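You operate a simulated robot arm through the tools that you are given. There is no shell and no other tool. Be economical: measure what you need, move in short steps, check, and stop when the job is done.

Carry out the task below with a simulated two-armed robot. There is one attempt and no reset: what you move stays moved.

## Task
Hold each bar and rub its burr off, then gauge the brown one.
Fine: use the rubbing block and put it back; the brown bar ends standing in the pocket of the orange gauge. What is to be rubbed or washed off counts as gone when no trace of it is left.

Only the result counts: the job must be done as asked and must still hold three seconds after the hand-in. Knocking over, shifting, dropping, spilling or breaking anything else fails it.

## Robot
Two 6-joint arms with two-finger parallel grippers on one trunk, on a base that drives. Base frame: it is fixed to the floor where the robot stands at the start and does not move with it; the origin is under the middle of the robot, x ahead of it, y to its left, z up. Units: cm, rad, N and s.
The left shoulder is at the start at [6, 18.7, 122.2], the right one opposite. With the tool pointing down near the work surface each hand reaches from about 10 to 58 cm from the robot's upright axis, wherever it stands, measured 20 degrees to its own side. Places, roughly: pocket of the orange gauge [50, 70, 80]. Payload 1.57 kg a hand.
The TCP of each hand is the grasp point between the finger pads, 3 cm short of the fingertips. In the tool frame z runs along the fingers and y along their closing line. Largest opening 11 cm; finger width 2.4, thickness 1.2; the body of the gripper, 4.8 by 11.2 cm, starts 7.8 cm behind the TCP.
Orientation is that of the tool frame in the base frame, as [roll, pitch, yaw] about the fixed x, y, z axes, in that order (R = Rz(yaw) Ry(pitch) Rx(roll)). With the fingers straight down and closing along the base's y, the tool's x points along the base's -x, its y along +y and its z along -z.

## Interface
- The arms move only by the tool play_rows. It takes "left_series", "right_series" or both (then of equal length, played together; a hand with none holds still); each is a list of rows, each a list of 3 entries, a list of its own where there are three numbers: the turn, a rotation vector about the base's x, y, z in rad, then the shift along the base's x, y, z in cm, then the gripper command, from -1 (fully open) to 1 (shut), values between in proportion. In form: [[[ax, ay, az], [x, y, z], hand], ...]. A call has 1 to 12 rows; each row is the pose to reach, as a shift and turn from the pose commanded when the call began. Each row takes 0.2 s and may step no farther than 5 cm and 0.15 rad from the row before; otherwise, or with a gripper value out of range, the whole call is refused. A pose out of reach is approached as far as the arm can. The call stops where the force on the tool passes 40 N (or 10 N more than at its start, if that is more) or the arm is blocked; 0.2 s more then pass. Each finger travels about 15.3 cm/s and halts on what it meets, pressing with about 28 N; the grip force reading is that of the motor and also rises with nothing between the fingers. The clock runs only during rows and for 0.2 s after the last one: add rows that repeat a pose to give the fingers time. The reply holds the time, the measured pose of the TCP, the force on the tool along the base axes, the opening and the grip force, in the units named above and with some noise, with the torque about the TCP (base axes, N m) and any sound that the robot's microphone picked up.
- Cameras (640 x 400 px; columns grow to the right, rows downward): "scene" is now at [1.82, 2.89, 176.31]; the picture's right is [0.30, -0.95, 0.00], its down [-0.75, -0.23, -0.62] and it looks along [0.60, 0.19, -0.78] (base axes); focal length 287 px, centre (320, 200). "left" rides on the left gripper at [7, -1.6, -14.1] in its tool frame; the picture's right is [0.23, 0.97, 0.00], its down [-0.86, 0.20, -0.48] and it looks along [-0.47, 0.11, 0.88] (tool axes); focal length 222 px, centre (320, 200). "right" rides on the right gripper at [7, 1.6, -14.1] in its tool frame; the picture's right is [-0.23, 0.97, 0.00], its down [-0.86, -0.20, -0.48] and it looks along [-0.47, -0.11, 0.88] (tool axes); focal length 222 px, centre (320, 200). There is no depth. A picture from a camera that has moved, and an enlarged one, comes with that camera's place and axes in the base frame and with its lens. The place of the scene camera against the robot may be out by one fixed shift of up to 1.2 cm in any direction.
- camera(camera): a new picture of that camera. The clock stands still meanwhile.
- raise_lower(by): slides the trunk up (or, below 0, down) by that many cm; the arms and the scene camera ride with it, the base frame stays. It gives what a move gives, with no picture.
- roll_base(legs): drives the robot by 1 to 6 legs, each [ahead, left, turn to the left] in cm, cm and rad, along the robot's own axes; the way and the turn of a leg run together, so that a leg with both is an arc; at most 150 cm and 3.142 rad a leg. The arms and the cameras ride along, it lands a little off, and it stops where it bumps. It gives what a move gives.
- aim_head(pan, tilt): turns the head with the scene camera to pan (to the left, within 1.501 rad either way) and tilt (down, from -0.506 to 1.204), counted from straight ahead of the robot. It gives what a move gives.
- inspect(camera, box): a new picture of the part [left, top, right, bottom] of that camera's present view, enlarged. The clock stands still meanwhile.
- job_done(): hands the job in; it is judged then, once.

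Go step by step. Nothing tells you exact positions but the pictures and the camera data: compare them with the known pose of the tool, close in by small moves and look again before you grip or let go. The budget is 120 turns and 88 pictures, counting those below and the enlarged ones. Unless the task says otherwise, let go and move clear before handing in, and close with one line.

The tools are called after "Call:" as name(argument=value, ...) on one line, values as JSON. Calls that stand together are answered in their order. play_rows: Moves the arms, as the interface text tells. Its arguments: {"type":"object","properties":{"left_series":{"type":"array","items":{"type":"array"}},"right_series":{"type":"array","items":{"type":"array"}}},"required":[]} The other tools are called the same way: raise_lower (by) slides the trunk up or down; roll_base (legs) drives the base; aim_head (pan, tilt) turns the head that bears the scene camera; camera (camera) takes a picture; inspect (camera, box) takes an enlarged picture of a part of a camera's view; job_done () hands the job in.

At the start:

```text
time_s: 0.0
left_position: [31.89, 34.3, 132.58]
left_orientation: [-3.14, -0.001, 3.141]
left_ft_force: [-0.7, -0.8, 0.2]
left_moment: [-0.01, 0.03, -0.01]
left_finger_gap: 11.02
left_grip_force: 0.0
right_position: [40.52, -0.47, 122.94]
right_orientation: [3.141, 0.0, -3.141]
right_ft_force: [0.3, -0.5, -0.6]
right_moment: [0.01, -0.01, -0.04]
right_finger_gap: 10.99
right_grip_force: 0.1
trunk travel left (down, up): [-85.0, 14.0]
robot x, y, heading: [-0.03, 0.12, 0.004]
head pan, tilt: [0.302, 0.897]
```

scene: 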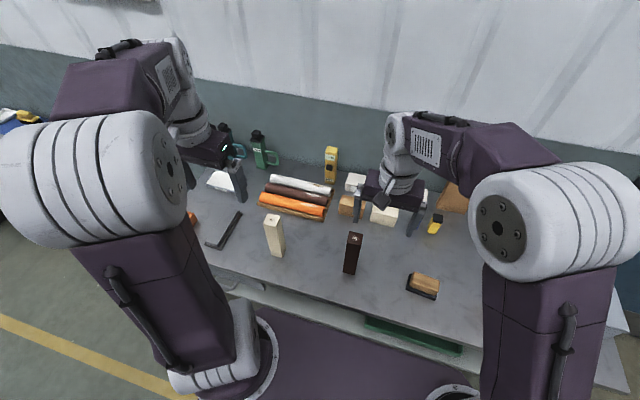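
right: 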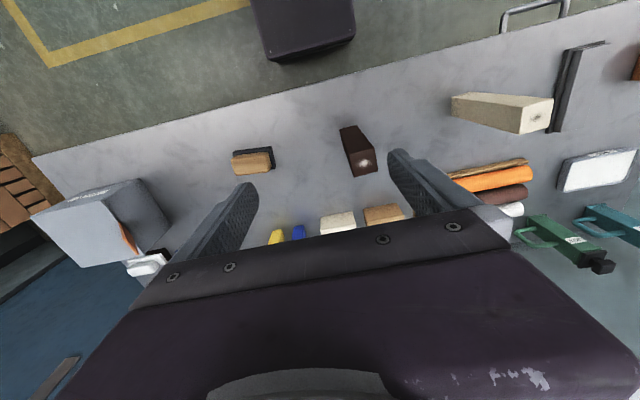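
left: 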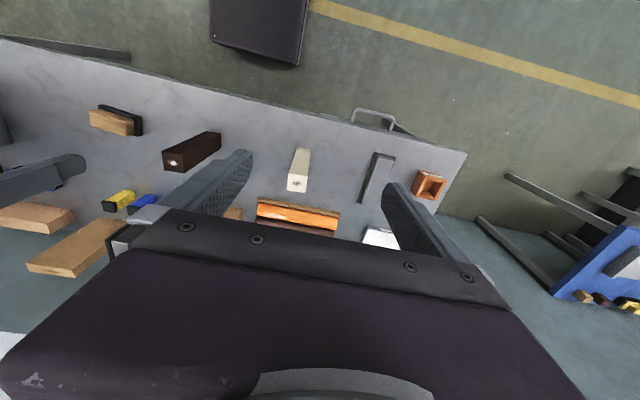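

I see a cream bar and a dark brown bar standing on the bench, each with a light spot on top, a rubbing block to the right and the orange gauge at the far left. I'll look closer first.

Call:
inspect(camera="scene", box=[240, 190, 460, 310])

Call:
inspect(camera="left", box=[70, 80, 470, 260])

Call:
inspect(camera="right", box=[220, 70, 580, 210])

```text
2.91 times, centred on (350, 250) of scene
camera zoom: at [1.82, 2.89, 176.31], right [0.3, -0.95, 0.0], down [-0.75, -0.23, -0.62], along [0.6, 0.19, -0.78], focal length 835 px, centre (233, 54)
```

zoom: 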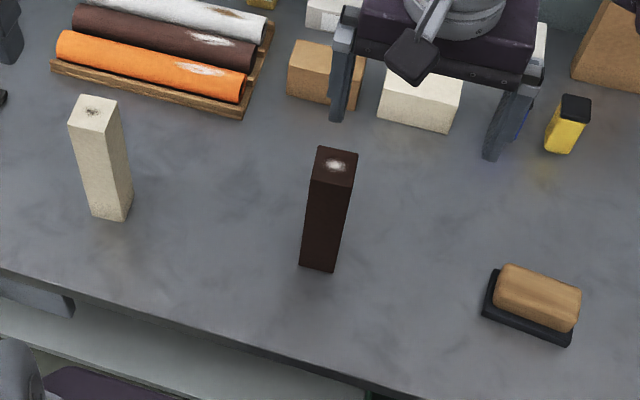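

```text
1.60 times, centred on (270, 170) of left
camera zoom: at [24.84, 32.59, 146.75], right [-0.23, 0.97, 0.0], down [0.86, 0.2, 0.48], along [0.47, 0.11, -0.88], focal length 355 px, centre (400, 248)
```

zoom: 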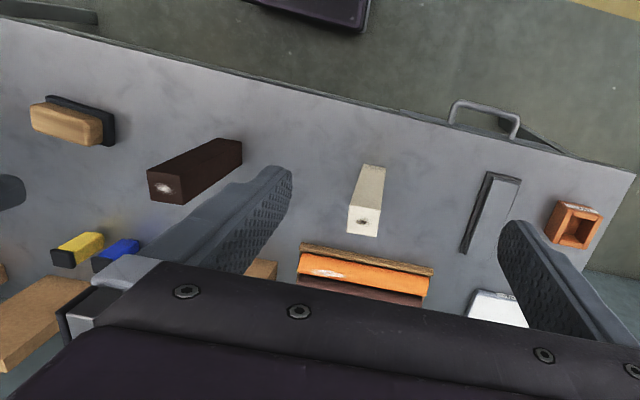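

```text
1.78 times, centred on (400, 140) of right
camera zoom: at [33.51, 1.1, 137.06], right [0.23, 0.97, 0.0], down [0.86, -0.2, 0.48], along [0.47, -0.11, -0.88], focal length 395 px, centre (178, 307)
```

zoom: 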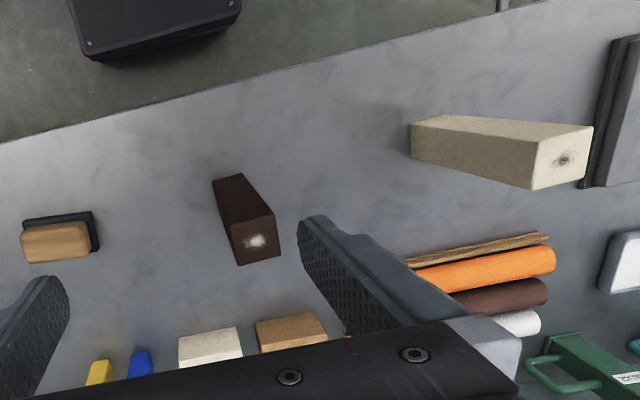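

The hand cameras put the brown bar's top near [47.5, 5.5, 101], the cream bar's near [46.3, 32, 101] and the block near [48, -19.6]. I'll move the right hand over the block to see it closely.

Call:
play_rows(right_series=[[[0, 0, 0], [1.5, -4, -2], -1], [[0, 0, 0], [3, -8, -4], -1], [[0, 0, 0], [4.5, -12, -6], -1], [[0, 0, 0], [4.5, -16, -8], -1], [[0, 0, 0], [4.5, -19, -11], -1], [[0, 0, 0], [4.5, -19, -15], -1], [[0, 0, 0], [4.5, -19, -15], -1]])

Call:
camera(camera="right")

Call:
camera(camera="scene")

```text
time_s: 1.6
left_position: [31.88, 34.45, 132.58]
left_orientation: [-3.141, -0.001, -3.141]
left_ft_force: [-0.6, -0.1, 0.1]
left_moment: [-0.03, -0.03, -0.03]
left_finger_gap: 10.96
left_grip_force: 0.1
right_position: [44.8, -19.51, 107.73]
right_orientation: [-3.141, 0.001, 3.14]
right_ft_force: [-0.4, 0.0, -0.4]
right_moment: [0.01, 0.02, 0.02]
right_finger_gap: 10.98
right_grip_force: 0.1
trunk travel left (down, up): [-85.0, 14.0]
robot x, y, heading: [-0.05, 0.09, 0.001]
head pan, tilt: [0.302, 0.897]
```

```text
81 pictures are left
camera right: at [37.84, -17.84, 121.94], right [0.23, 0.97, 0.0], down [0.86, -0.2, 0.48], along [0.47, -0.11, -0.88], focal length 222 px, centre (320, 200)
```

right: 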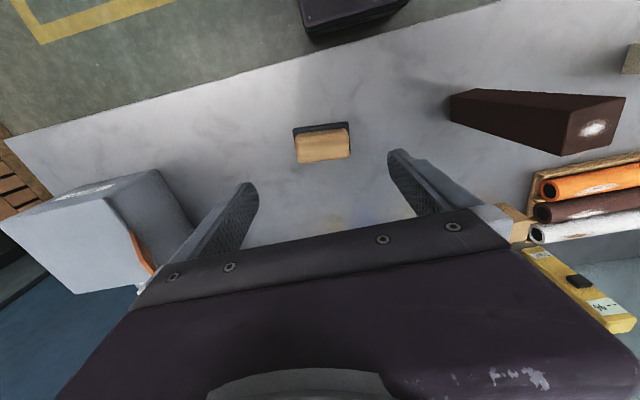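

```text
80 pictures are left
camera scene: at [1.76, 2.93, 176.31], right [0.3, -0.95, 0.0], down [-0.75, -0.23, -0.62], along [0.6, 0.19, -0.78], focal length 287 px, centre (320, 200)
```

scene: 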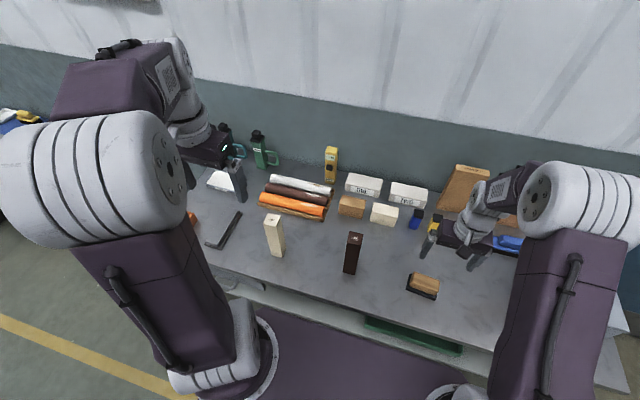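

The block sits ahead-below of the hand. I'll enlarge it to see its shape.

Call:
inspect(camera="right", box=[270, 110, 390, 180])

Call:
inspect(camera="scene", box=[390, 260, 460, 310])

```text
5.33 times, centred on (330, 145) of right
camera zoom: at [37.84, -17.84, 121.94], right [0.23, 0.97, 0.0], down [0.86, -0.2, 0.48], along [0.47, -0.11, -0.88], focal length 1185 px, centre (267, 493)
```

zoom: 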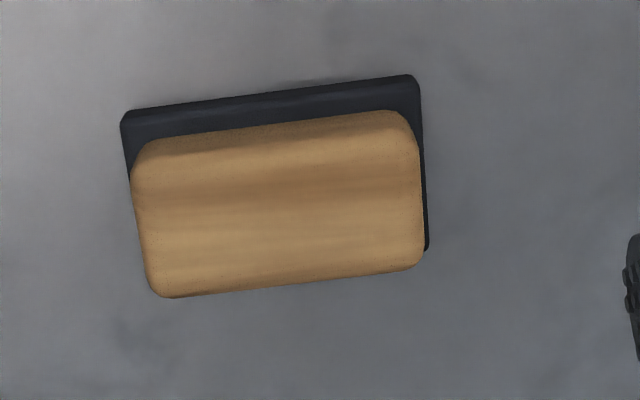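

```text
8.00 times, centred on (425, 285) of scene
camera zoom: at [1.76, 2.93, 176.31], right [0.3, -0.95, 0.0], down [-0.75, -0.23, -0.62], along [0.6, 0.19, -0.78], focal length 2297 px, centre (-520, -480)
```

zoom: 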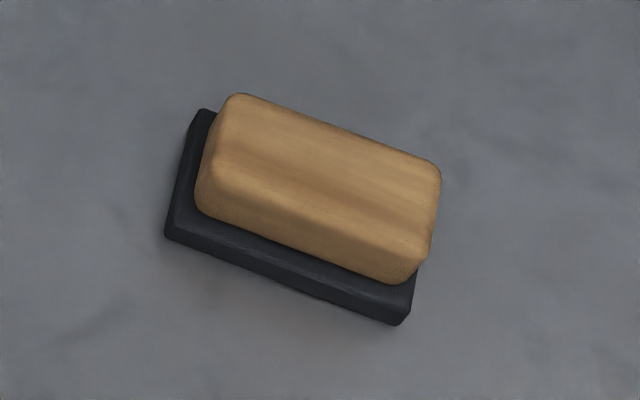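

The block is a wood handle on a dark pad, centred near [47.8, -19.75], top about 84.4, turned about -0.11 rad. I'll come down over it and look again.

Call:
play_rows(right_series=[[[0, 0, -0.05], [1.4, -0.15, -4], -1], [[0, 0, -0.1], [2.8, -0.3, -8], -1], [[0, 0, -0.1], [2.8, -0.3, -12], -1], [[0, 0, -0.1], [2.8, -0.3, -15], -1], [[0, 0, -0.1], [2.8, -0.3, -15], -1]])

Call:
camera(camera="right")

```text
time_s: 2.8
left_position: [31.86, 34.27, 132.66]
left_orientation: [3.141, 0.0, 3.141]
left_ft_force: [0.1, 0.3, 0.0]
left_moment: [0.01, -0.04, -0.03]
left_finger_gap: 11.01
left_grip_force: 0.0
right_position: [47.87, -19.71, 92.82]
right_orientation: [3.141, 0.0, 3.043]
right_ft_force: [0.5, -0.7, 0.6]
right_moment: [0.03, 0.03, 0.02]
right_finger_gap: 11.0
right_grip_force: 0.0
trunk travel left (down, up): [-85.0, 14.0]
robot x, y, heading: [-0.17, -0.3, 0.0]
head pan, tilt: [0.302, 0.897]
```

```text
77 pictures are left
camera right: at [40.93, -17.42, 107.05], right [0.32, 0.95, 0.0], down [0.83, -0.28, 0.48], along [0.45, -0.15, -0.88], focal length 222 px, centre (320, 200)
```

right: 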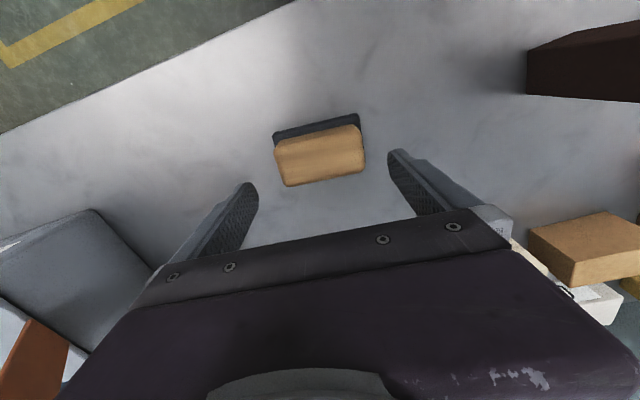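

The hand is centred on the block and well aligned. I'll lower it to grip height and close.

Call:
play_rows(right_series=[[[0, 0, 0.02], [-0.2, 0.1, -3], -1], [[0, 0, 0.02], [-0.2, 0.1, -6], -1], [[0, 0, 0.02], [-0.2, 0.1, -7.7], -1], [[0, 0, 0.02], [-0.2, 0.1, -7.7], 1], [[0, 0, 0.02], [-0.2, 0.1, -7.7], 1], [[0, 0, 0.02], [-0.2, 0.1, -7.7], 1]])

Call:
camera(camera="right")

```text
time_s: 4.2
left_position: [31.83, 34.29, 132.56]
left_orientation: [3.141, 0.0, 3.14]
left_ft_force: [-0.9, 0.2, 0.2]
left_moment: [-0.02, 0.03, 0.0]
left_finger_gap: 10.99
left_grip_force: 0.0
right_position: [47.54, -19.72, 85.24]
right_orientation: [-3.141, -0.001, 3.062]
right_ft_force: [-0.3, 0.5, -0.8]
right_moment: [0.1, 0.02, -0.01]
right_finger_gap: 9.05
right_grip_force: 28.0
trunk travel left (down, up): [-85.0, 14.0]
robot x, y, heading: [0.03, 0.28, 0.005]
head pan, tilt: [0.302, 0.897]
```

```text
76 pictures are left
camera right: at [40.68, -17.56, 99.42], right [0.3, 0.95, 0.0], down [0.84, -0.27, 0.48], along [0.46, -0.15, -0.88], focal length 222 px, centre (320, 200)
```

right: 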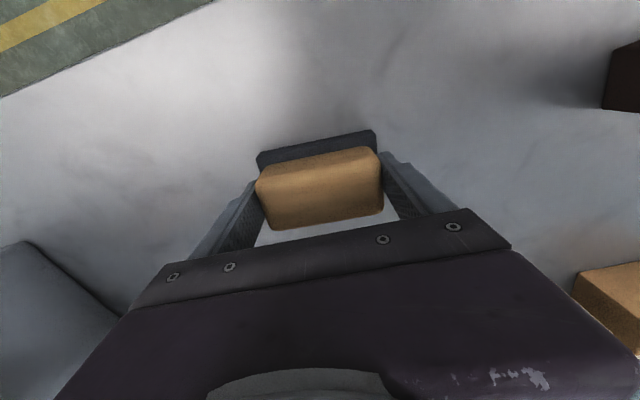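

The block is gripped with a 9.05 cm opening at [47.6, -19.7, 85.24], which I'll remember for putting it back. I'll lift it and check whether the dark pad comes along.

Call:
play_rows(right_series=[[[0, 0, 0], [0, 0, 2], 1], [[0, 0, 0], [0, 0, 6], 1], [[0, 0, 0], [0, 0, 11], 1], [[0, 0, 0], [0, 0, 16], 1], [[0, 0, 0], [0, 0, 21], 1], [[0, 0, 0], [0, 0, 25], 1], [[0, 0, 0], [0, 0, 25], 1]])

Call:
camera(camera="right")

Call:
camera(camera="scene")

```text
time_s: 5.8
left_position: [32.0, 34.39, 132.57]
left_orientation: [-3.141, 0.0, 3.142]
left_ft_force: [0.3, -0.2, -0.1]
left_moment: [-0.02, 0.02, -0.01]
left_finger_gap: 10.98
left_grip_force: 0.0
right_position: [47.87, -19.52, 110.16]
right_orientation: [-3.14, -0.003, 3.062]
right_ft_force: [0.5, -0.9, -1.8]
right_moment: [-0.01, 0.0, 0.03]
right_finger_gap: 9.02
right_grip_force: 28.1
trunk travel left (down, up): [-85.0, 14.0]
robot x, y, heading: [-0.11, 0.2, 0.002]
head pan, tilt: [0.302, 0.897]
```

```text
75 pictures are left
camera right: at [40.9, -17.39, 124.34], right [0.3, 0.95, 0.0], down [0.84, -0.27, 0.48], along [0.45, -0.15, -0.88], focal length 222 px, centre (320, 200)
```

right: 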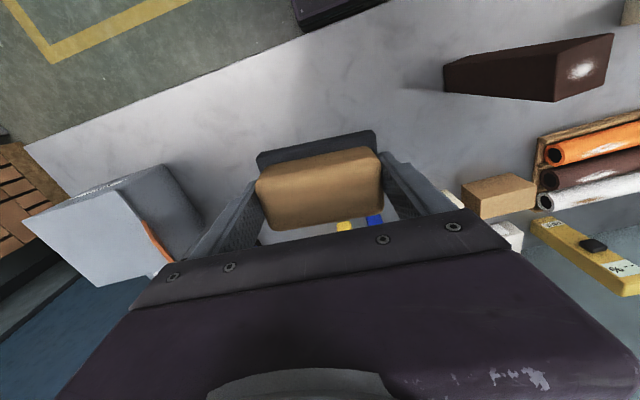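

```text
74 pictures are left
camera scene: at [1.92, 2.85, 176.31], right [0.3, -0.95, 0.0], down [-0.75, -0.23, -0.62], along [0.6, 0.19, -0.78], focal length 287 px, centre (320, 200)
```

scene: 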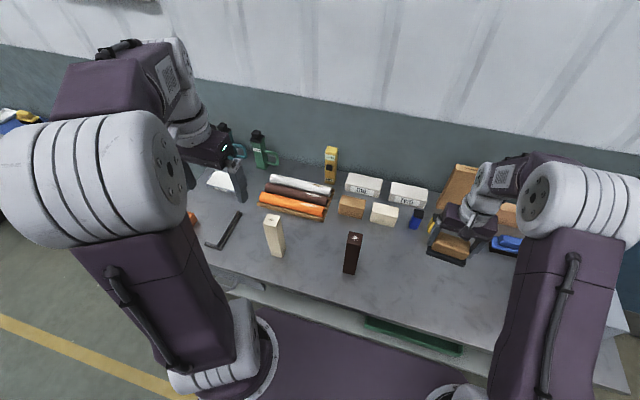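

The whole block lifted cleanly; its underside is about 5.24 cm below the TCP. I'll start with the cream bar: raise the right hand a bit more, then drive left about 27 cm so both arms reach it.

Call:
play_rows(right_series=[[[0, 0, 0], [-3, 2, 5], 1], [[0, 0, 0], [-5, 4, 8], 1], [[0, 0, 0], [-5, 4, 8], 1]])

Call:
roll_base(legs=[[0, 27, 0]])

Call:
camera(camera="left")

Call:
camera(camera="scene")

```text
refused: row 1 steps farther than a row can; nothing moved
```

```text
time_s: 7.7
left_position: [31.82, 61.33, 132.61]
left_orientation: [3.14, 0.0, -3.14]
left_ft_force: [0.2, -0.3, 0.3]
left_moment: [0.01, 0.01, 0.01]
left_finger_gap: 11.02
left_grip_force: 0.0
right_position: [47.79, 7.61, 110.2]
right_orientation: [3.14, 0.001, 3.065]
right_ft_force: [-0.6, -0.1, -2.9]
right_moment: [0.03, 0.01, -0.01]
right_finger_gap: 8.99
right_grip_force: 27.9
trunk travel left (down, up): [-85.0, 14.0]
robot x, y, heading: [-0.02, 27.42, 0.001]
head pan, tilt: [0.302, 0.897]
```

```text
73 pictures are left
camera left: at [24.76, 59.59, 146.81], right [-0.23, 0.97, 0.0], down [0.85, 0.2, 0.48], along [0.47, 0.11, -0.88], focal length 222 px, centre (320, 200)
```

left: 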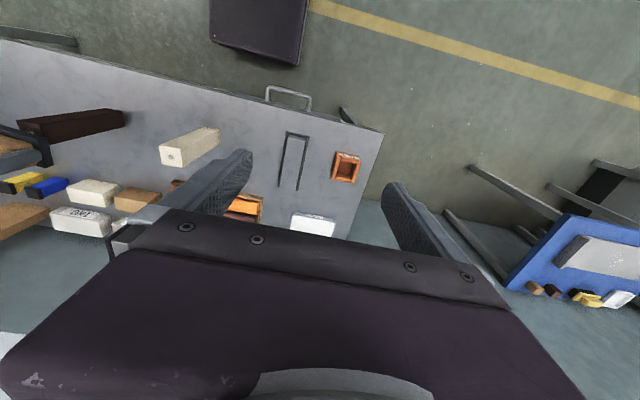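

```text
72 pictures are left
camera scene: at [1.83, 29.78, 176.31], right [0.3, -0.95, 0.0], down [-0.75, -0.23, -0.62], along [0.59, 0.19, -0.78], focal length 287 px, centre (320, 200)
```

scene: 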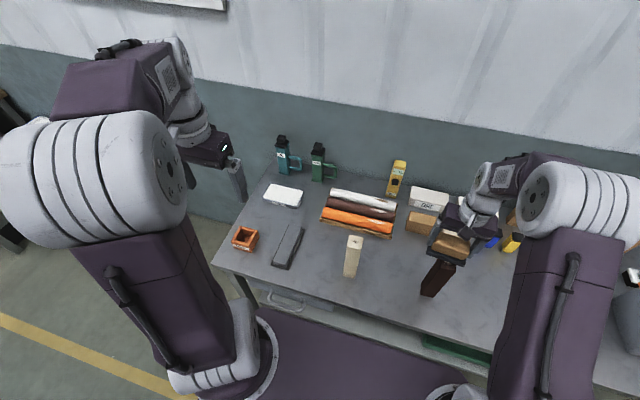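

The raise was refused but the block cleared the brown bar, which still stands. Now I enlarge the gauge and the cream bar from here.

Call:
inspect(camera="left", box=[310, 135, 390, 195])

Call:
inspect(camera="left", box=[140, 110, 240, 180])

Call:
inspect(camera="scene", box=[220, 210, 380, 290])

```text
6.67 times, centred on (350, 165) of left
camera zoom: at [24.76, 59.59, 146.81], right [-0.23, 0.97, 0.0], down [0.85, 0.2, 0.48], along [0.47, 0.11, -0.88], focal length 1481 px, centre (120, 433)
```

zoom: 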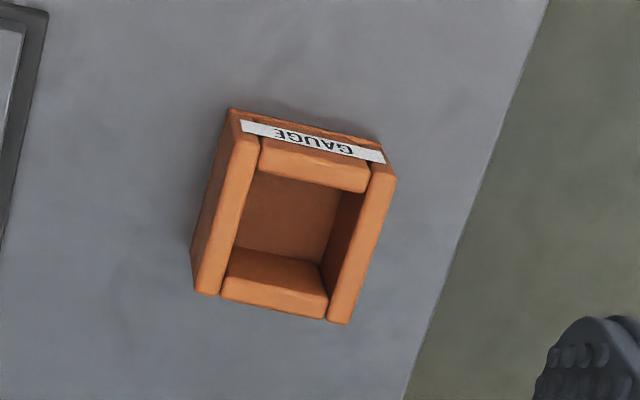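

```text
5.71 times, centred on (190, 145) of left
camera zoom: at [24.76, 59.59, 146.81], right [-0.23, 0.97, 0.0], down [0.85, 0.2, 0.48], along [0.47, 0.11, -0.88], focal length 1269 px, centre (1063, 514)
```

zoom: 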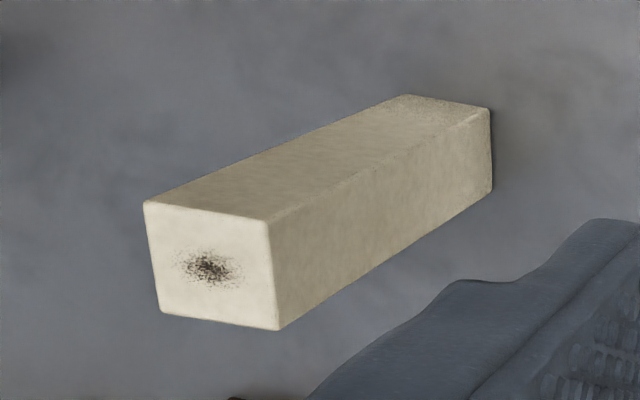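

```text
4.00 times, centred on (300, 250) of scene
camera zoom: at [1.83, 29.78, 176.31], right [0.3, -0.95, 0.0], down [-0.75, -0.23, -0.62], along [0.59, 0.19, -0.78], focal length 1148 px, centre (400, 0)
```

zoom: 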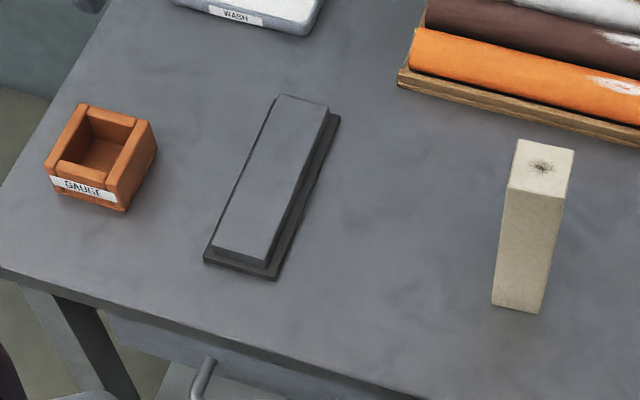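

The cream bar's top is centred at about [46.4, 32.4, 101], 4.25 cm wide, turned about +0.05; the gauge is near [45.6, 72]. I'll turn the left hand so that it can grip the bar from its left side, horizontally, well below the burr. First the turn about the vertical.

Call:
play_rows(left_series=[[[0, 0, 0.135], [0.8, 0, 0], -1], [[0, 0, 0.27], [1.6, 0, 0], -1], [[0, 0, 0.405], [2.4, 0, 0], -1], [[0, 0, 0.54], [3.2, 0, 0], -1], [[0, 0, 0.675], [4, 0, 0], -1], [[0, 0, 0.81], [4.8, 0, 0], -1], [[0, 0, 0.945], [5.6, 0, 0], -1], [[0, 0, 1.08], [6.4, 0, 0], -1], [[0, 0, 1.215], [7.2, 0, 0], -1], [[0, 0, 1.35], [8, 0, 0], -1], [[0, 0, 1.485], [8.8, 0, 0], -1], [[0, 0, 1.62], [9.6, 0, 0], -1]])

```text
time_s: 10.3
left_position: [41.44, 61.56, 132.57]
left_orientation: [3.141, 0.0, -1.516]
left_ft_force: [0.4, -0.1, 0.8]
left_moment: [0.02, -0.01, 0.03]
left_finger_gap: 10.98
left_grip_force: 0.0
right_position: [47.88, 7.73, 110.23]
right_orientation: [-3.141, 0.0, 3.065]
right_ft_force: [1.0, 0.3, -2.6]
right_moment: [0.02, 0.02, -0.01]
right_finger_gap: 9.02
right_grip_force: 27.9
trunk travel left (down, up): [-85.0, 14.0]
robot x, y, heading: [-0.1, 27.25, 0.002]
head pan, tilt: [0.302, 0.897]
```

The turn worked. Now I tilt the fingers toward -y, lowering and closing in partway.

Call:
play_rows(left_series=[[[-0.14, -0.007, 0], [0.5, -1, -2], -1], [[-0.28, -0.014, 0], [1, -2, -4], -1], [[-0.42, -0.021, 0], [1.5, -3, -6], -1], [[-0.56, -0.028, 0], [2, -4, -8], -1], [[-0.7, -0.035, 0], [2.5, -5, -10], -1], [[-0.84, -0.042, 0], [3, -6, -12], -1], [[-0.98, -0.049, 0], [3.5, -7, -14], -1], [[-1.12, -0.056, 0], [4, -8, -16], -1], [[-1.26, -0.063, 0], [4.5, -9, -18], -1], [[-1.4, -0.07, 0], [5, -10, -20], -1], [[-1.4, -0.07, 0], [5, -10, -20], -1]])

Call:
camera(camera="left")

Call:
camera(camera="scene")

```text
time_s: 12.7
left_position: [46.29, 51.35, 112.72]
left_orientation: [3.133, -1.405, -1.511]
left_ft_force: [-0.5, 0.5, 1.1]
left_moment: [0.0, -0.01, -0.04]
left_finger_gap: 11.0
left_grip_force: 0.0
right_position: [47.77, 7.68, 110.17]
right_orientation: [-3.141, 0.002, 3.063]
right_ft_force: [-0.4, 0.0, -2.6]
right_moment: [0.0, -0.02, 0.01]
right_finger_gap: 8.97
right_grip_force: 27.3
trunk travel left (down, up): [-85.0, 14.0]
robot x, y, heading: [-0.27, 27.1, 0.001]
head pan, tilt: [0.302, 0.897]
```

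```text
68 pictures are left
camera left: at [47.16, 64.15, 121.98], right [-0.97, -0.09, 0.23], down [-0.23, 0.6, -0.76], along [-0.07, -0.79, -0.61], focal length 222 px, centre (320, 200)
```

left: 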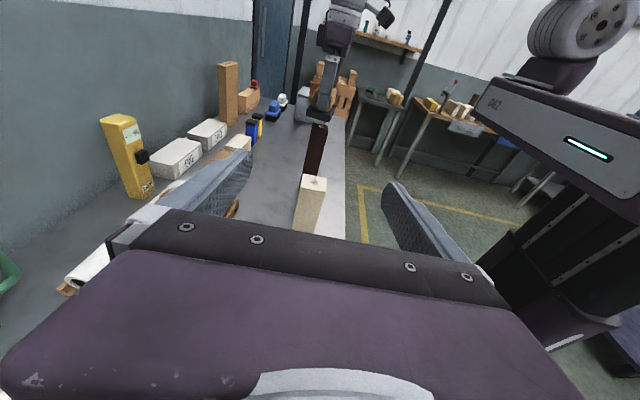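

```text
67 pictures are left
camera scene: at [1.78, 30.05, 176.31], right [0.3, -0.95, 0.0], down [-0.75, -0.23, -0.62], along [0.6, 0.19, -0.78], focal length 287 px, centre (320, 200)
```

scene: 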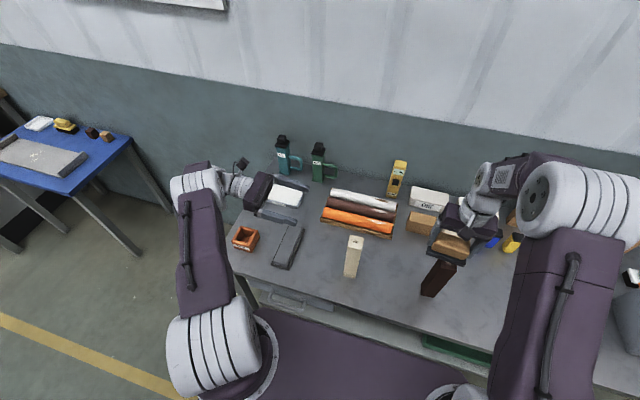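

The horizontal pose is reachable. I'll lower to z ≈ 92 at y ≈ 45, then look before going round the bar.

Call:
play_rows(left_series=[[[0, 0, 0], [0, -1.5, -4], -1], [[0, 0, 0], [0, -3, -8], -1], [[0, 0, 0], [0, -4, -12], -1], [[0, 0, 0], [0, -5, -16], -1], [[0, 0, 0], [0, -6, -20.5], -1], [[0, 0, 0], [0, -7, -20.5], -1]])

Call:
camera(camera="left")

```text
time_s: 14.1
left_position: [43.63, 44.36, 94.99]
left_orientation: [3.13, -1.401, -1.508]
left_ft_force: [0.7, 0.1, 0.5]
left_moment: [-0.01, -0.01, 0.03]
left_finger_gap: 11.01
left_grip_force: 0.1
left hand out of reach, approached as far as the arm can: row 4, 5, 6
right_position: [47.9, 7.89, 110.1]
right_orientation: [-3.141, -0.001, 3.065]
right_ft_force: [0.4, 0.1, -3.2]
right_moment: [-0.03, 0.02, -0.01]
right_finger_gap: 9.01
right_grip_force: 27.8
trunk travel left (down, up): [-85.0, 14.0]
robot x, y, heading: [-0.42, 27.32, -0.002]
head pan, tilt: [0.302, 0.897]
```

```text
66 pictures are left
camera left: at [44.55, 57.02, 104.26], right [-0.97, -0.09, 0.23], down [-0.23, 0.6, -0.76], along [-0.07, -0.79, -0.61], focal length 222 px, centre (320, 200)
```

left: 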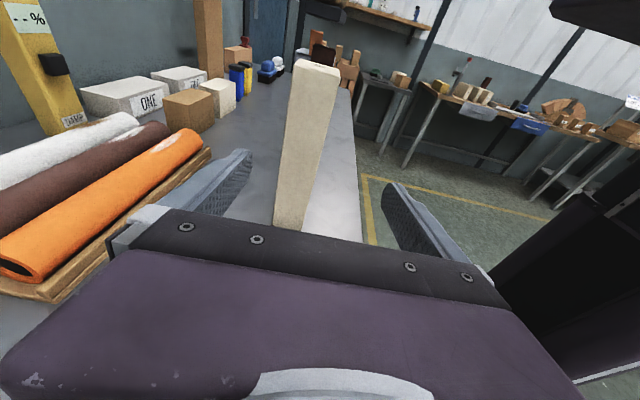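

Here the left hand is at its reach limit, so I'll lower the trunk 10 cm, having first raised the right hand by 11 so that the block stays clear of the brown bar.

Call:
play_rows(right_series=[[[0, 0, 0], [0, 0, 4], 1], [[0, 0, 0], [0, 0, 8], 1], [[0, 0, 0], [0, 0, 11.5], 1], [[0, 0, 0], [0, 0, 11.5], 1]], left_series=[[[0, 0, 0], [1, 0, 3], -1], [[0, 0, 0], [2, 0, 6], -1], [[0, 0, 0], [2.8, 0, 9], -1], [[0, 0, 0], [2.8, 0, 11], -1]])

```text
time_s: 15.1
left_position: [46.53, 44.2, 106.06]
left_orientation: [3.128, -1.402, -1.506]
left_ft_force: [-0.7, 0.0, 0.3]
left_moment: [0.0, 0.03, -0.02]
left_finger_gap: 10.98
left_grip_force: 0.1
right_position: [47.99, 7.87, 121.81]
right_orientation: [3.141, -0.001, 3.066]
right_ft_force: [-0.3, 0.3, -3.3]
right_moment: [-0.03, -0.01, 0.0]
right_finger_gap: 8.97
right_grip_force: 27.9
trunk travel left (down, up): [-85.0, 14.0]
robot x, y, heading: [-0.16, 26.56, -0.0]
head pan, tilt: [0.302, 0.897]
```

Both hands have room; lowering the trunk now.

Call:
raise_lower(by=-11)

Call:
camera(camera="left")

```text
time_s: 16.5
left_position: [46.77, 44.38, 95.23]
left_orientation: [3.129, -1.402, -1.51]
left_ft_force: [-1.1, -0.1, -0.2]
left_moment: [0.01, -0.04, -0.01]
left_finger_gap: 11.01
left_grip_force: 0.0
right_position: [48.06, 7.87, 110.63]
right_orientation: [-3.141, 0.0, 3.065]
right_ft_force: [0.9, -0.2, -2.3]
right_moment: [0.0, 0.0, 0.0]
right_finger_gap: 9.0
right_grip_force: 27.7
trunk travel left (down, up): [-74.0, 25.0]
robot x, y, heading: [-0.03, 27.42, 0.004]
head pan, tilt: [0.302, 0.897]
```

```text
65 pictures are left
camera left: at [47.56, 57.04, 104.4], right [-0.97, -0.09, 0.23], down [-0.23, 0.6, -0.76], along [-0.07, -0.79, -0.61], focal length 222 px, centre (320, 200)
```

left: 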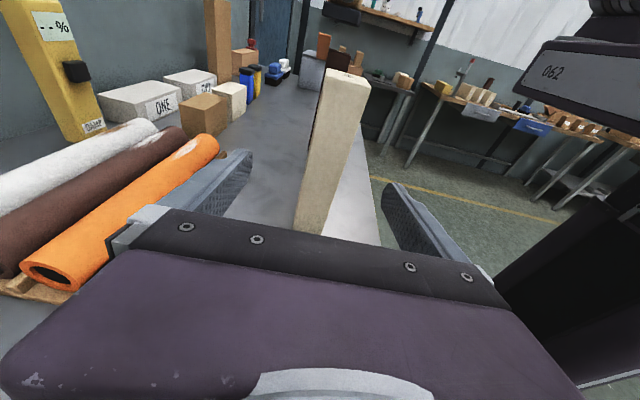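

The bar lies straight ahead between the open fingers. I'll move in round it at z ≈ 92.

Call:
play_rows(left_series=[[[0, 0, 0], [-0.2, -3, -1], -1], [[0, 0, 0], [-0.3, -6, -2], -1], [[0, 0, 0], [-0.3, -9, -3], -1], [[0, 0, 0], [-0.3, -11.8, -3], -1], [[0, 0, 0], [-0.3, -11.8, -3], -1]])

Call:
camera(camera="left")

Call:
inspect(camera="scene", box=[240, 160, 480, 310])

```text
time_s: 17.7
left_position: [46.26, 32.42, 92.09]
left_orientation: [3.127, -1.401, -1.507]
left_ft_force: [1.0, 0.8, -0.4]
left_moment: [0.01, 0.01, 0.05]
left_finger_gap: 10.99
left_grip_force: 0.0
right_position: [47.98, 7.91, 110.52]
right_orientation: [3.14, 0.0, 3.066]
right_ft_force: [-0.1, 0.7, -2.5]
right_moment: [0.0, 0.05, -0.02]
right_finger_gap: 8.98
right_grip_force: 28.1
trunk travel left (down, up): [-74.0, 25.0]
robot x, y, heading: [-0.21, 27.32, 0.004]
head pan, tilt: [0.302, 0.897]
```

```text
64 pictures are left
camera left: at [47.24, 45.18, 101.36], right [-0.97, -0.09, 0.23], down [-0.23, 0.6, -0.76], along [-0.07, -0.79, -0.61], focal length 222 px, centre (320, 200)
```

left: 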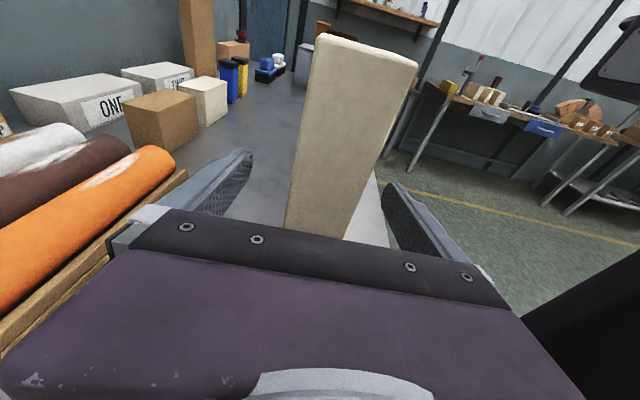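

```text
2.67 times, centred on (360, 235) of scene
camera zoom: at [1.81, 30.16, 165.31], right [0.3, -0.95, 0.0], down [-0.75, -0.23, -0.62], along [0.59, 0.19, -0.78], focal length 766 px, centre (213, 107)
```

zoom: 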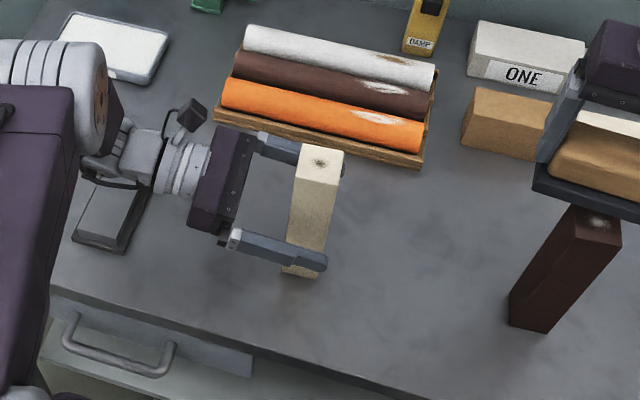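

The fingers straddle the cream bar, centred to within about 1 mm; its top is at z ≈ 100.9. Closing now.

Call:
play_rows(left_series=[[[0, 0, 0], [0, 0, 0], 0], [[0, 0, 0], [0, 0, 0], 1], [[0, 0, 0], [0, 0, 0], 1], [[0, 0, 0], [0, 0, 0], 1]])

```text
time_s: 18.7
left_position: [46.27, 32.41, 92.01]
left_orientation: [3.131, -1.401, -1.508]
left_ft_force: [-0.9, -1.2, 0.4]
left_moment: [-0.12, 0.02, -0.03]
left_finger_gap: 4.41
left_grip_force: 28.0
right_position: [48.12, 7.92, 110.55]
right_orientation: [3.141, 0.001, 3.067]
right_ft_force: [0.0, 0.2, -3.1]
right_moment: [0.02, -0.01, 0.01]
right_finger_gap: 9.0
right_grip_force: 27.7
trunk travel left (down, up): [-74.0, 25.0]
robot x, y, heading: [0.3, 27.26, 0.002]
head pan, tilt: [0.302, 0.897]
```

Held at 4.41 cm. Now I bring the block over the cream bar, still 4 cm above it.

Call:
play_rows(right_series=[[[0, 0, 0], [-0.3, 4.5, 0], 1], [[0, 0, 0], [-0.6, 9, 0], 1], [[0, 0, 0], [-0.9, 13.5, 0], 1], [[0, 0, 0], [-1.2, 18, 0], 1], [[0, 0, 0], [-1.5, 22, 0], 1], [[0, 0, 0], [-1.7, 24.5, 0], 1], [[0, 0, 0], [-1.7, 24.5, 0], 1]])

Call:
inspect(camera="scene", box=[240, 160, 480, 310])

Call:
camera(camera="left")

```text
time_s: 20.3
left_position: [46.5, 32.45, 92.13]
left_orientation: [3.129, -1.401, -1.508]
left_ft_force: [0.7, 0.8, -0.1]
left_moment: [0.07, -0.08, 0.05]
left_finger_gap: 4.38
left_grip_force: 28.2
right_position: [46.3, 32.39, 110.48]
right_orientation: [-3.141, 0.001, 3.066]
right_ft_force: [-0.6, -1.5, -3.6]
right_moment: [-0.03, 0.04, 0.02]
right_finger_gap: 8.99
right_grip_force: 27.7
trunk travel left (down, up): [-74.0, 25.0]
robot x, y, heading: [-0.06, 27.44, 0.003]
head pan, tilt: [0.302, 0.897]
```

```text
2.67 times, centred on (360, 235) of scene
camera zoom: at [1.81, 30.1, 165.31], right [0.3, -0.95, 0.0], down [-0.75, -0.23, -0.62], along [0.59, 0.19, -0.78], focal length 766 px, centre (213, 107)
```

zoom: 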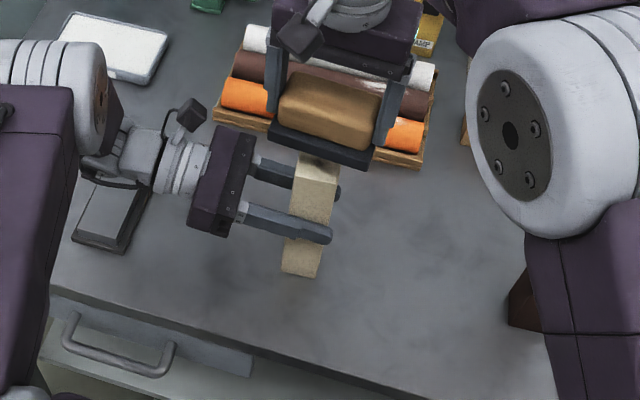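

```text
61 pictures are left
camera left: at [47.24, 45.19, 101.38], right [-0.97, -0.09, 0.23], down [-0.23, 0.6, -0.76], along [-0.07, -0.79, -0.61], focal length 222 px, centre (320, 200)
```

left: 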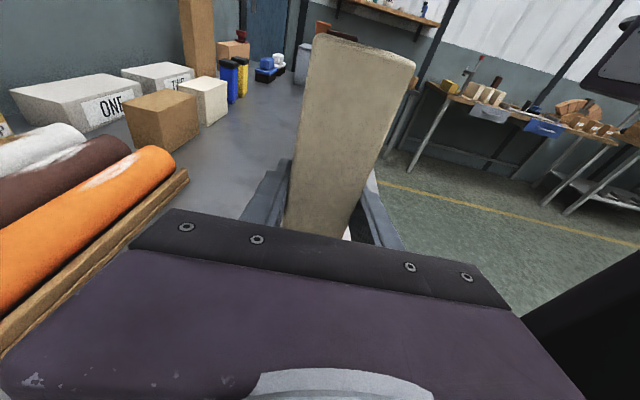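

The block is centred above the bar. Lowering to about contact.

Call:
play_rows(right_series=[[[0, 0, 0], [0, 0, -2], 1], [[0, 0, 0], [0, 0, -3.5], 1], [[0, 0, 0], [0, 0, -4.1], 1], [[0, 0, 0], [0, 0, -4.4], 1], [[0, 0, 0], [0, 0, -4.4], 1]])

```text
time_s: 21.5
left_position: [46.36, 32.37, 92.18]
left_orientation: [3.133, -1.402, -1.512]
left_ft_force: [2.8, -0.2, -1.2]
left_moment: [-0.29, -0.45, -0.04]
left_finger_gap: 4.38
left_grip_force: 27.9
right_position: [46.34, 32.47, 106.28]
right_orientation: [3.142, -0.001, 3.065]
right_ft_force: [-1.8, -1.5, 8.9]
right_moment: [-0.04, 0.31, 0.01]
right_finger_gap: 8.98
right_grip_force: 28.3
trunk travel left (down, up): [-74.0, 25.0]
robot x, y, heading: [0.32, 27.14, 0.001]
head pan, tilt: [0.302, 0.897]
```

Contact with about 11 N. Now rubbing strokes along x and y at this height.

Call:
play_rows(right_series=[[[0, 0, 0], [1.2, 0, -0.05], 1], [[0, 0, 0], [2, 0, -0.05], 1], [[0, 0, 0], [0, 0, -0.05], 1], [[0, 0, 0], [-2, 0, -0.05], 1], [[0, 0, 0], [0, 0, -0.05], 1], [[0, 0, 0], [2, 0, -0.05], 1], [[0, 0, 0], [0, 0, -0.05], 1], [[0, 0, 0], [-2, 0, -0.05], 1], [[0, 0, 0], [0, 0, -0.05], 1], [[0, 0, 0], [2, 0, -0.05], 1], [[0, 0, 0], [0, 0, -0.05], 1]])

```text
time_s: 23.9
left_position: [46.22, 32.41, 92.18]
left_orientation: [3.136, -1.4, -1.518]
left_ft_force: [-5.0, 1.4, -2.8]
left_moment: [0.11, -0.45, 0.05]
left_finger_gap: 4.38
left_grip_force: 28.3
right_position: [46.3, 32.42, 106.23]
right_orientation: [3.141, 0.004, 3.066]
right_ft_force: [6.5, 0.3, 10.4]
right_moment: [-0.01, -0.62, -0.02]
right_finger_gap: 8.95
right_grip_force: 28.1
trunk travel left (down, up): [-74.0, 25.0]
robot x, y, heading: [-0.01, 27.61, 0.0]
head pan, tilt: [0.302, 0.897]
```

Rubbing works, with friction about 6 N. Some strokes along y, then more along x.

Call:
play_rows(right_series=[[[0, 0, 0], [0, 1.5, 0], 1], [[0, 0, 0], [0, -0.5, 0], 1], [[0, 0, 0], [0, -2, 0], 1], [[0, 0, 0], [0, 0, 0], 1], [[0, 0, 0], [0, 1.5, 0], 1], [[0, 0, 0], [0, -0.5, 0], 1], [[0, 0, 0], [0, -2, 0], 1], [[0, 0, 0], [0, 0, 0], 1], [[0, 0, 0], [2, 0, 0], 1], [[0, 0, 0], [0, 0, 0], 1], [[0, 0, 0], [-2, 0, 0], 1], [[0, 0, 0], [0, 0, 0], 1]])

Call:
play_rows(right_series=[[[0, 0, 0], [0, 0, 2], 1], [[0, 0, 0], [0, -3.5, 5], 1], [[0, 0, 0], [0, -8, 5], 1], [[0, 0, 0], [0, -12.5, 5], 1], [[0, 0, 0], [0, -16, 5], 1], [[0, 0, 0], [0, -16, 5], 1]])

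Call:
inspect(camera="scene", box=[310, 190, 400, 250])

```text
time_s: 26.5
left_position: [46.32, 32.44, 92.1]
left_orientation: [3.133, -1.401, -1.513]
left_ft_force: [5.8, -0.6, -1.8]
left_moment: [0.03, 0.45, -0.13]
left_finger_gap: 4.39
left_grip_force: 28.1
right_position: [46.26, 32.42, 106.13]
right_orientation: [-3.141, -0.002, 3.065]
right_ft_force: [-3.5, 0.8, 14.1]
right_moment: [0.07, -0.05, 0.09]
right_finger_gap: 8.98
right_grip_force: 27.3
trunk travel left (down, up): [-74.0, 25.0]
robot x, y, heading: [-0.15, 27.54, -0.001]
head pan, tilt: [0.302, 0.897]
```

```text
time_s: 27.9
left_position: [46.18, 32.4, 92.16]
left_orientation: [3.135, -1.402, -1.515]
left_ft_force: [-1.5, 0.4, 7.2]
left_moment: [0.11, -0.08, 0.0]
left_finger_gap: 4.38
left_grip_force: 28.2
right_position: [46.28, 16.42, 111.36]
right_orientation: [-3.141, -0.001, 3.064]
right_ft_force: [-0.4, 0.2, -3.0]
right_moment: [-0.01, -0.03, -0.01]
right_finger_gap: 8.97
right_grip_force: 27.6
trunk travel left (down, up): [-74.0, 25.0]
robot x, y, heading: [-0.23, 27.43, 0.005]
head pan, tilt: [0.302, 0.897]
```

```text
6.67 times, centred on (355, 220) of scene
camera zoom: at [1.71, 30.12, 165.32], right [0.3, -0.95, 0.0], down [-0.75, -0.23, -0.62], along [0.6, 0.19, -0.78], focal length 1914 px, centre (87, 67)
```

zoom: 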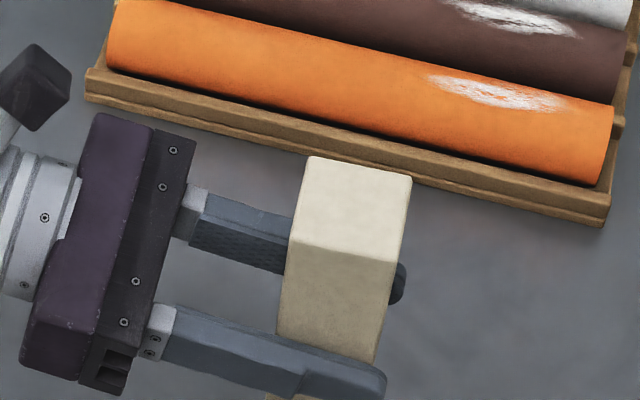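

The cream top looks clean. One closer look for faint remnants before I let go.

Call:
inspect(camera="scene", box=[346, 208, 376, 230])

```text
16.00 times, centred on (361, 219) of scene
camera zoom: at [1.71, 30.12, 165.32], right [0.3, -0.95, 0.0], down [-0.75, -0.23, -0.62], along [0.6, 0.19, -0.78], focal length 4594 px, centre (-336, -104)
```

zoom: 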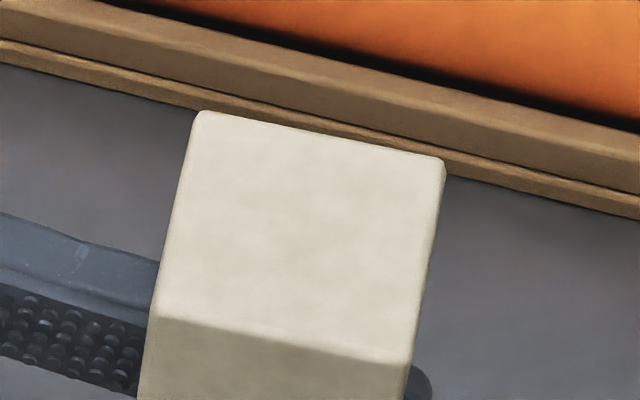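

Clean. I'll open the left hand, draw it back along +y and raise it well above the bars.

Call:
play_rows(left_series=[[[0, 0, 0], [0, 0, 0], 0], [[0, 0, 0], [0, 0, 0], -1], [[0, 0, 0], [0, 0, 0], -1], [[0, 0, 0], [0, 3, 0], -1], [[0, 0, 0], [0, 7, 0], -1], [[0, 0, 0], [0, 11, 1], -1], [[0, 0, 0], [0, 12, 5], -1], [[0, 0, 0], [0, 12, 10], -1], [[0, 0, 0], [0, 12, 15], -1], [[0, 0, 0], [0, 12, 20], -1], [[0, 0, 0], [0, 12, 25], -1], [[0, 0, 0], [0, 12, 25], -1]], right_series=[[[0, 0, 0], [0, 0, 0], 1], [[0, 0, 0], [0, 0, 0], 1], [[0, 0, 0], [0, 0, 1], 1], [[0, 0, 0], [0, 0, 2], 1], [[0, 0, 0], [0, 0, 3], 1], [[0, 0, 0], [0, 0, 4], 1], [[0, 0, 0], [0, 0, 5], 1], [[0, 0, 0], [0, 0, 5], 1], [[0, 0, 0], [0, 0, 5], 1], [[0, 0, 0], [0, 0, 5], 1], [[0, 0, 0], [0, 0, 5], 1], [[0, 0, 0], [0, 0, 5], 1]])

Call:
camera(camera="scene")

```text
time_s: 30.5
left_position: [46.48, 44.6, 117.21]
left_orientation: [3.124, -1.401, -1.501]
left_ft_force: [0.5, 0.7, -0.3]
left_moment: [-0.02, 0.03, -0.03]
left_finger_gap: 11.01
left_grip_force: 0.2
right_position: [46.32, 16.39, 115.86]
right_orientation: [3.141, 0.001, 3.063]
right_ft_force: [-0.4, 0.2, -2.3]
right_moment: [-0.04, 0.0, -0.01]
right_finger_gap: 8.98
right_grip_force: 27.7
trunk travel left (down, up): [-74.0, 25.0]
robot x, y, heading: [-0.32, 27.09, 0.001]
head pan, tilt: [0.302, 0.897]
```

```text
58 pictures are left
camera scene: at [1.9, 30.16, 165.31], right [0.3, -0.95, 0.0], down [-0.75, -0.23, -0.62], along [0.59, 0.19, -0.78], focal length 287 px, centre (320, 200)
```

scene: 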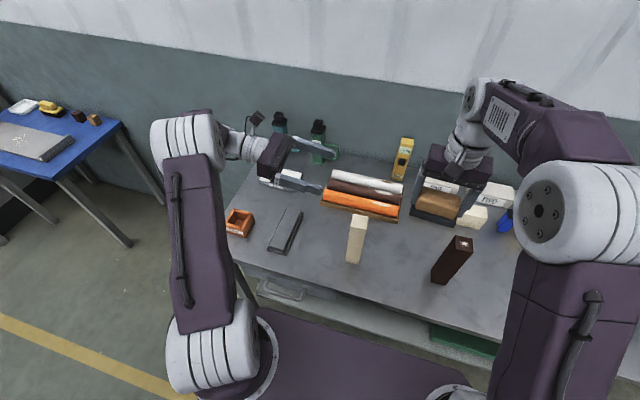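

The hand is clear and nothing shifted. For the brown bar the cream bar stands in the way of a flat approach, so I'll tilt the left hand to about 35° below horizontal and then drive back 27 cm to the right.

Call:
play_rows(left_series=[[[0.11, 0.006, 0], [0, 0, 1], -1], [[0.22, 0.011, 0], [0, 0, 2], -1], [[0.33, 0.016, 0], [0, 0, 3], -1], [[0.44, 0.022, 0], [0, 0, 4], -1], [[0.44, 0.022, 0], [0, 0, 4], -1]])

Call:
roll_base(legs=[[0, -27, 0]])

Call:
camera(camera="left")

Call:
camera(camera="scene")

```text
time_s: 31.7
left_position: [46.46, 44.48, 121.11]
left_orientation: [3.139, -0.958, -1.518]
left_ft_force: [0.3, -0.1, -0.5]
left_moment: [0.0, -0.02, 0.0]
left_finger_gap: 10.99
left_grip_force: 0.0
right_position: [46.37, 16.42, 116.04]
right_orientation: [-3.14, -0.001, 3.065]
right_ft_force: [-0.4, 0.9, -2.6]
right_moment: [0.0, -0.02, 0.03]
right_finger_gap: 9.0
right_grip_force: 28.2
trunk travel left (down, up): [-74.0, 25.0]
robot x, y, heading: [0.17, 27.19, -0.001]
head pan, tilt: [0.302, 0.897]
```

```text
time_s: 33.6
left_position: [46.39, 17.75, 121.08]
left_orientation: [3.138, -0.961, -1.513]
left_ft_force: [0.7, 0.3, -0.6]
left_moment: [0.02, 0.0, -0.02]
left_finger_gap: 11.01
left_grip_force: 0.0
right_position: [46.55, -10.38, 116.1]
right_orientation: [-3.139, 0.0, 3.069]
right_ft_force: [-0.5, 0.9, -3.7]
right_moment: [0.0, 0.01, -0.03]
right_finger_gap: 8.98
right_grip_force: 27.6
trunk travel left (down, up): [-74.0, 25.0]
robot x, y, heading: [0.06, 0.22, 0.006]
head pan, tilt: [0.302, 0.897]
```

```text
57 pictures are left
camera left: at [47.59, 25.41, 134.97], right [-0.96, -0.18, 0.19], down [-0.25, 0.87, -0.43], along [-0.08, -0.46, -0.88], focal length 222 px, centre (320, 200)
```

left: 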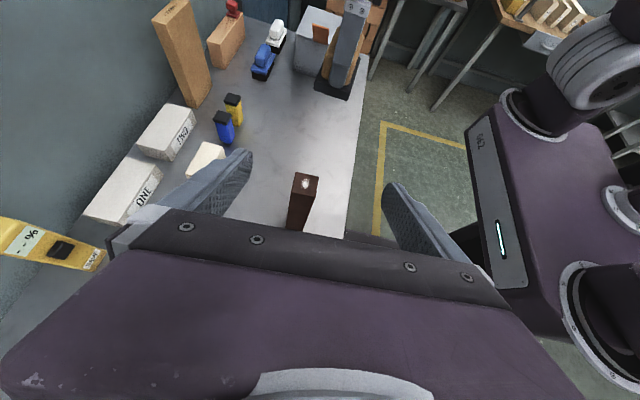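

```text
56 pictures are left
camera scene: at [1.95, 3.21, 165.31], right [0.3, -0.95, 0.0], down [-0.74, -0.24, -0.62], along [0.59, 0.19, -0.78], focal length 287 px, centre (320, 200)
```

scene: 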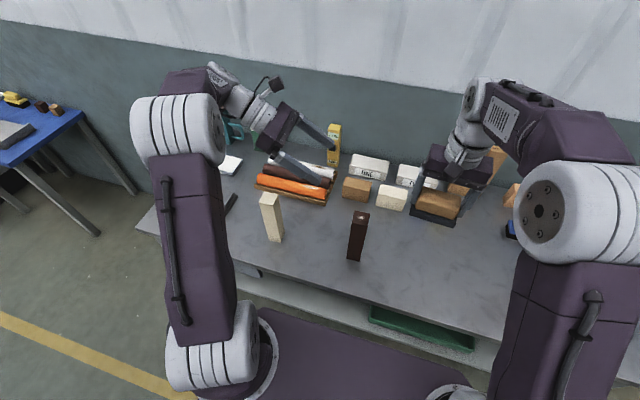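

Both hands are back by the brown bar. I'll enlarge it from the left camera to get its exact place and turn.

Call:
inspect(camera="left", box=[270, 160, 350, 240])

```text
5.00 times, centred on (310, 200) of left
camera zoom: at [47.59, 25.41, 134.97], right [-0.96, -0.18, 0.19], down [-0.25, 0.87, -0.43], along [-0.08, -0.46, -0.88], focal length 1111 px, centre (370, 200)
```

zoom: 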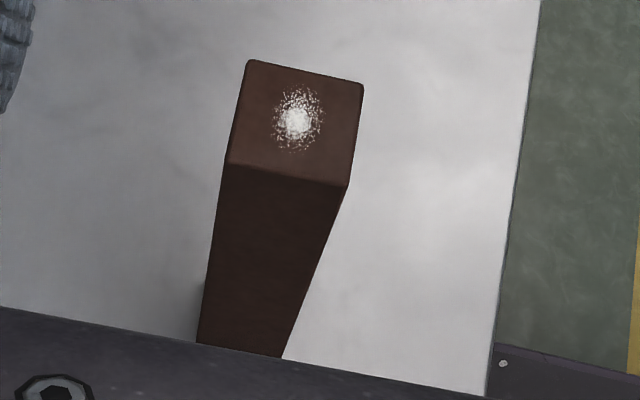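

The brown bar is at [47.6, 5.3], turned +0.055, which matches the hand. I'll move over it at height and then come straight down, with the fingers to either side of it along x.

Call:
play_rows(left_series=[[[0, 0, 0], [0.3, -4, -1], -1], [[0, 0, 0], [0.6, -8, -2], -1], [[0, 0, 0], [1.2, -12.4, -3], -1], [[0, 0, 0], [1.2, -12.4, -7], -1], [[0, 0, 0], [1.2, -12.4, -11], -1], [[0, 0, 0], [1.2, -12.4, -13], -1], [[0, 0, 0], [1.2, -12.4, -13], -1]])

Call:
camera(camera="left")

Call:
inspect(camera="scene", box=[200, 100, 480, 280])

```text
time_s: 35.2
left_position: [47.7, 5.2, 108.36]
left_orientation: [3.138, -0.962, -1.514]
left_ft_force: [0.0, 0.2, 0.0]
left_moment: [0.02, 0.0, 0.0]
left_finger_gap: 11.01
left_grip_force: 0.1
right_position: [46.47, -10.42, 116.05]
right_orientation: [-3.141, 0.001, 3.069]
right_ft_force: [0.4, -0.1, -2.9]
right_moment: [-0.03, -0.02, 0.0]
right_finger_gap: 8.97
right_grip_force: 27.8
trunk travel left (down, up): [-74.0, 25.0]
robot x, y, heading: [-0.08, 0.24, 0.004]
head pan, tilt: [0.302, 0.897]
```

```text
54 pictures are left
camera left: at [48.82, 12.84, 122.14], right [-0.96, -0.18, 0.19], down [-0.25, 0.87, -0.43], along [-0.08, -0.46, -0.88], focal length 222 px, centre (320, 200)
```

left: 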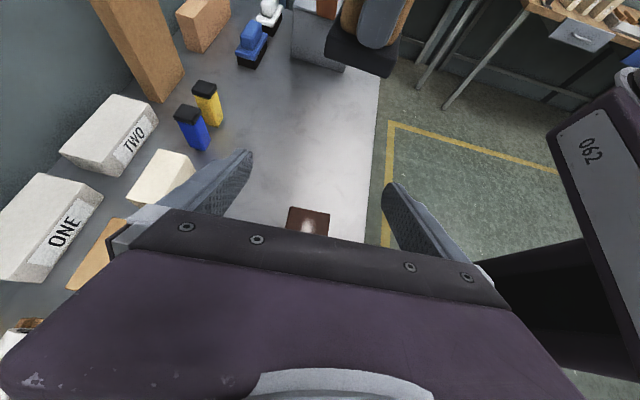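

```text
2.22 times, centred on (340, 190) of scene
camera zoom: at [1.92, 3.07, 165.31], right [0.3, -0.95, 0.0], down [-0.74, -0.24, -0.62], along [0.59, 0.19, -0.78], focal length 638 px, centre (276, 222)
```

zoom: 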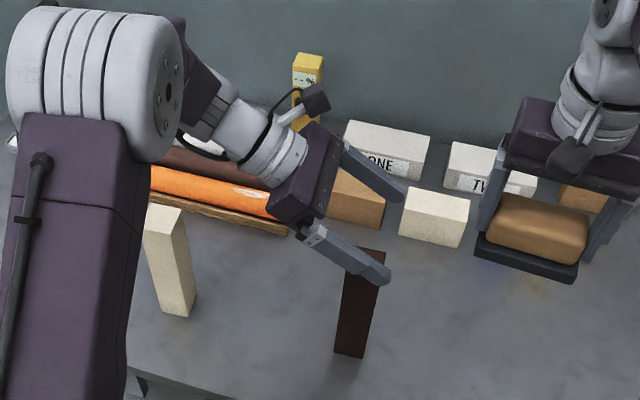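

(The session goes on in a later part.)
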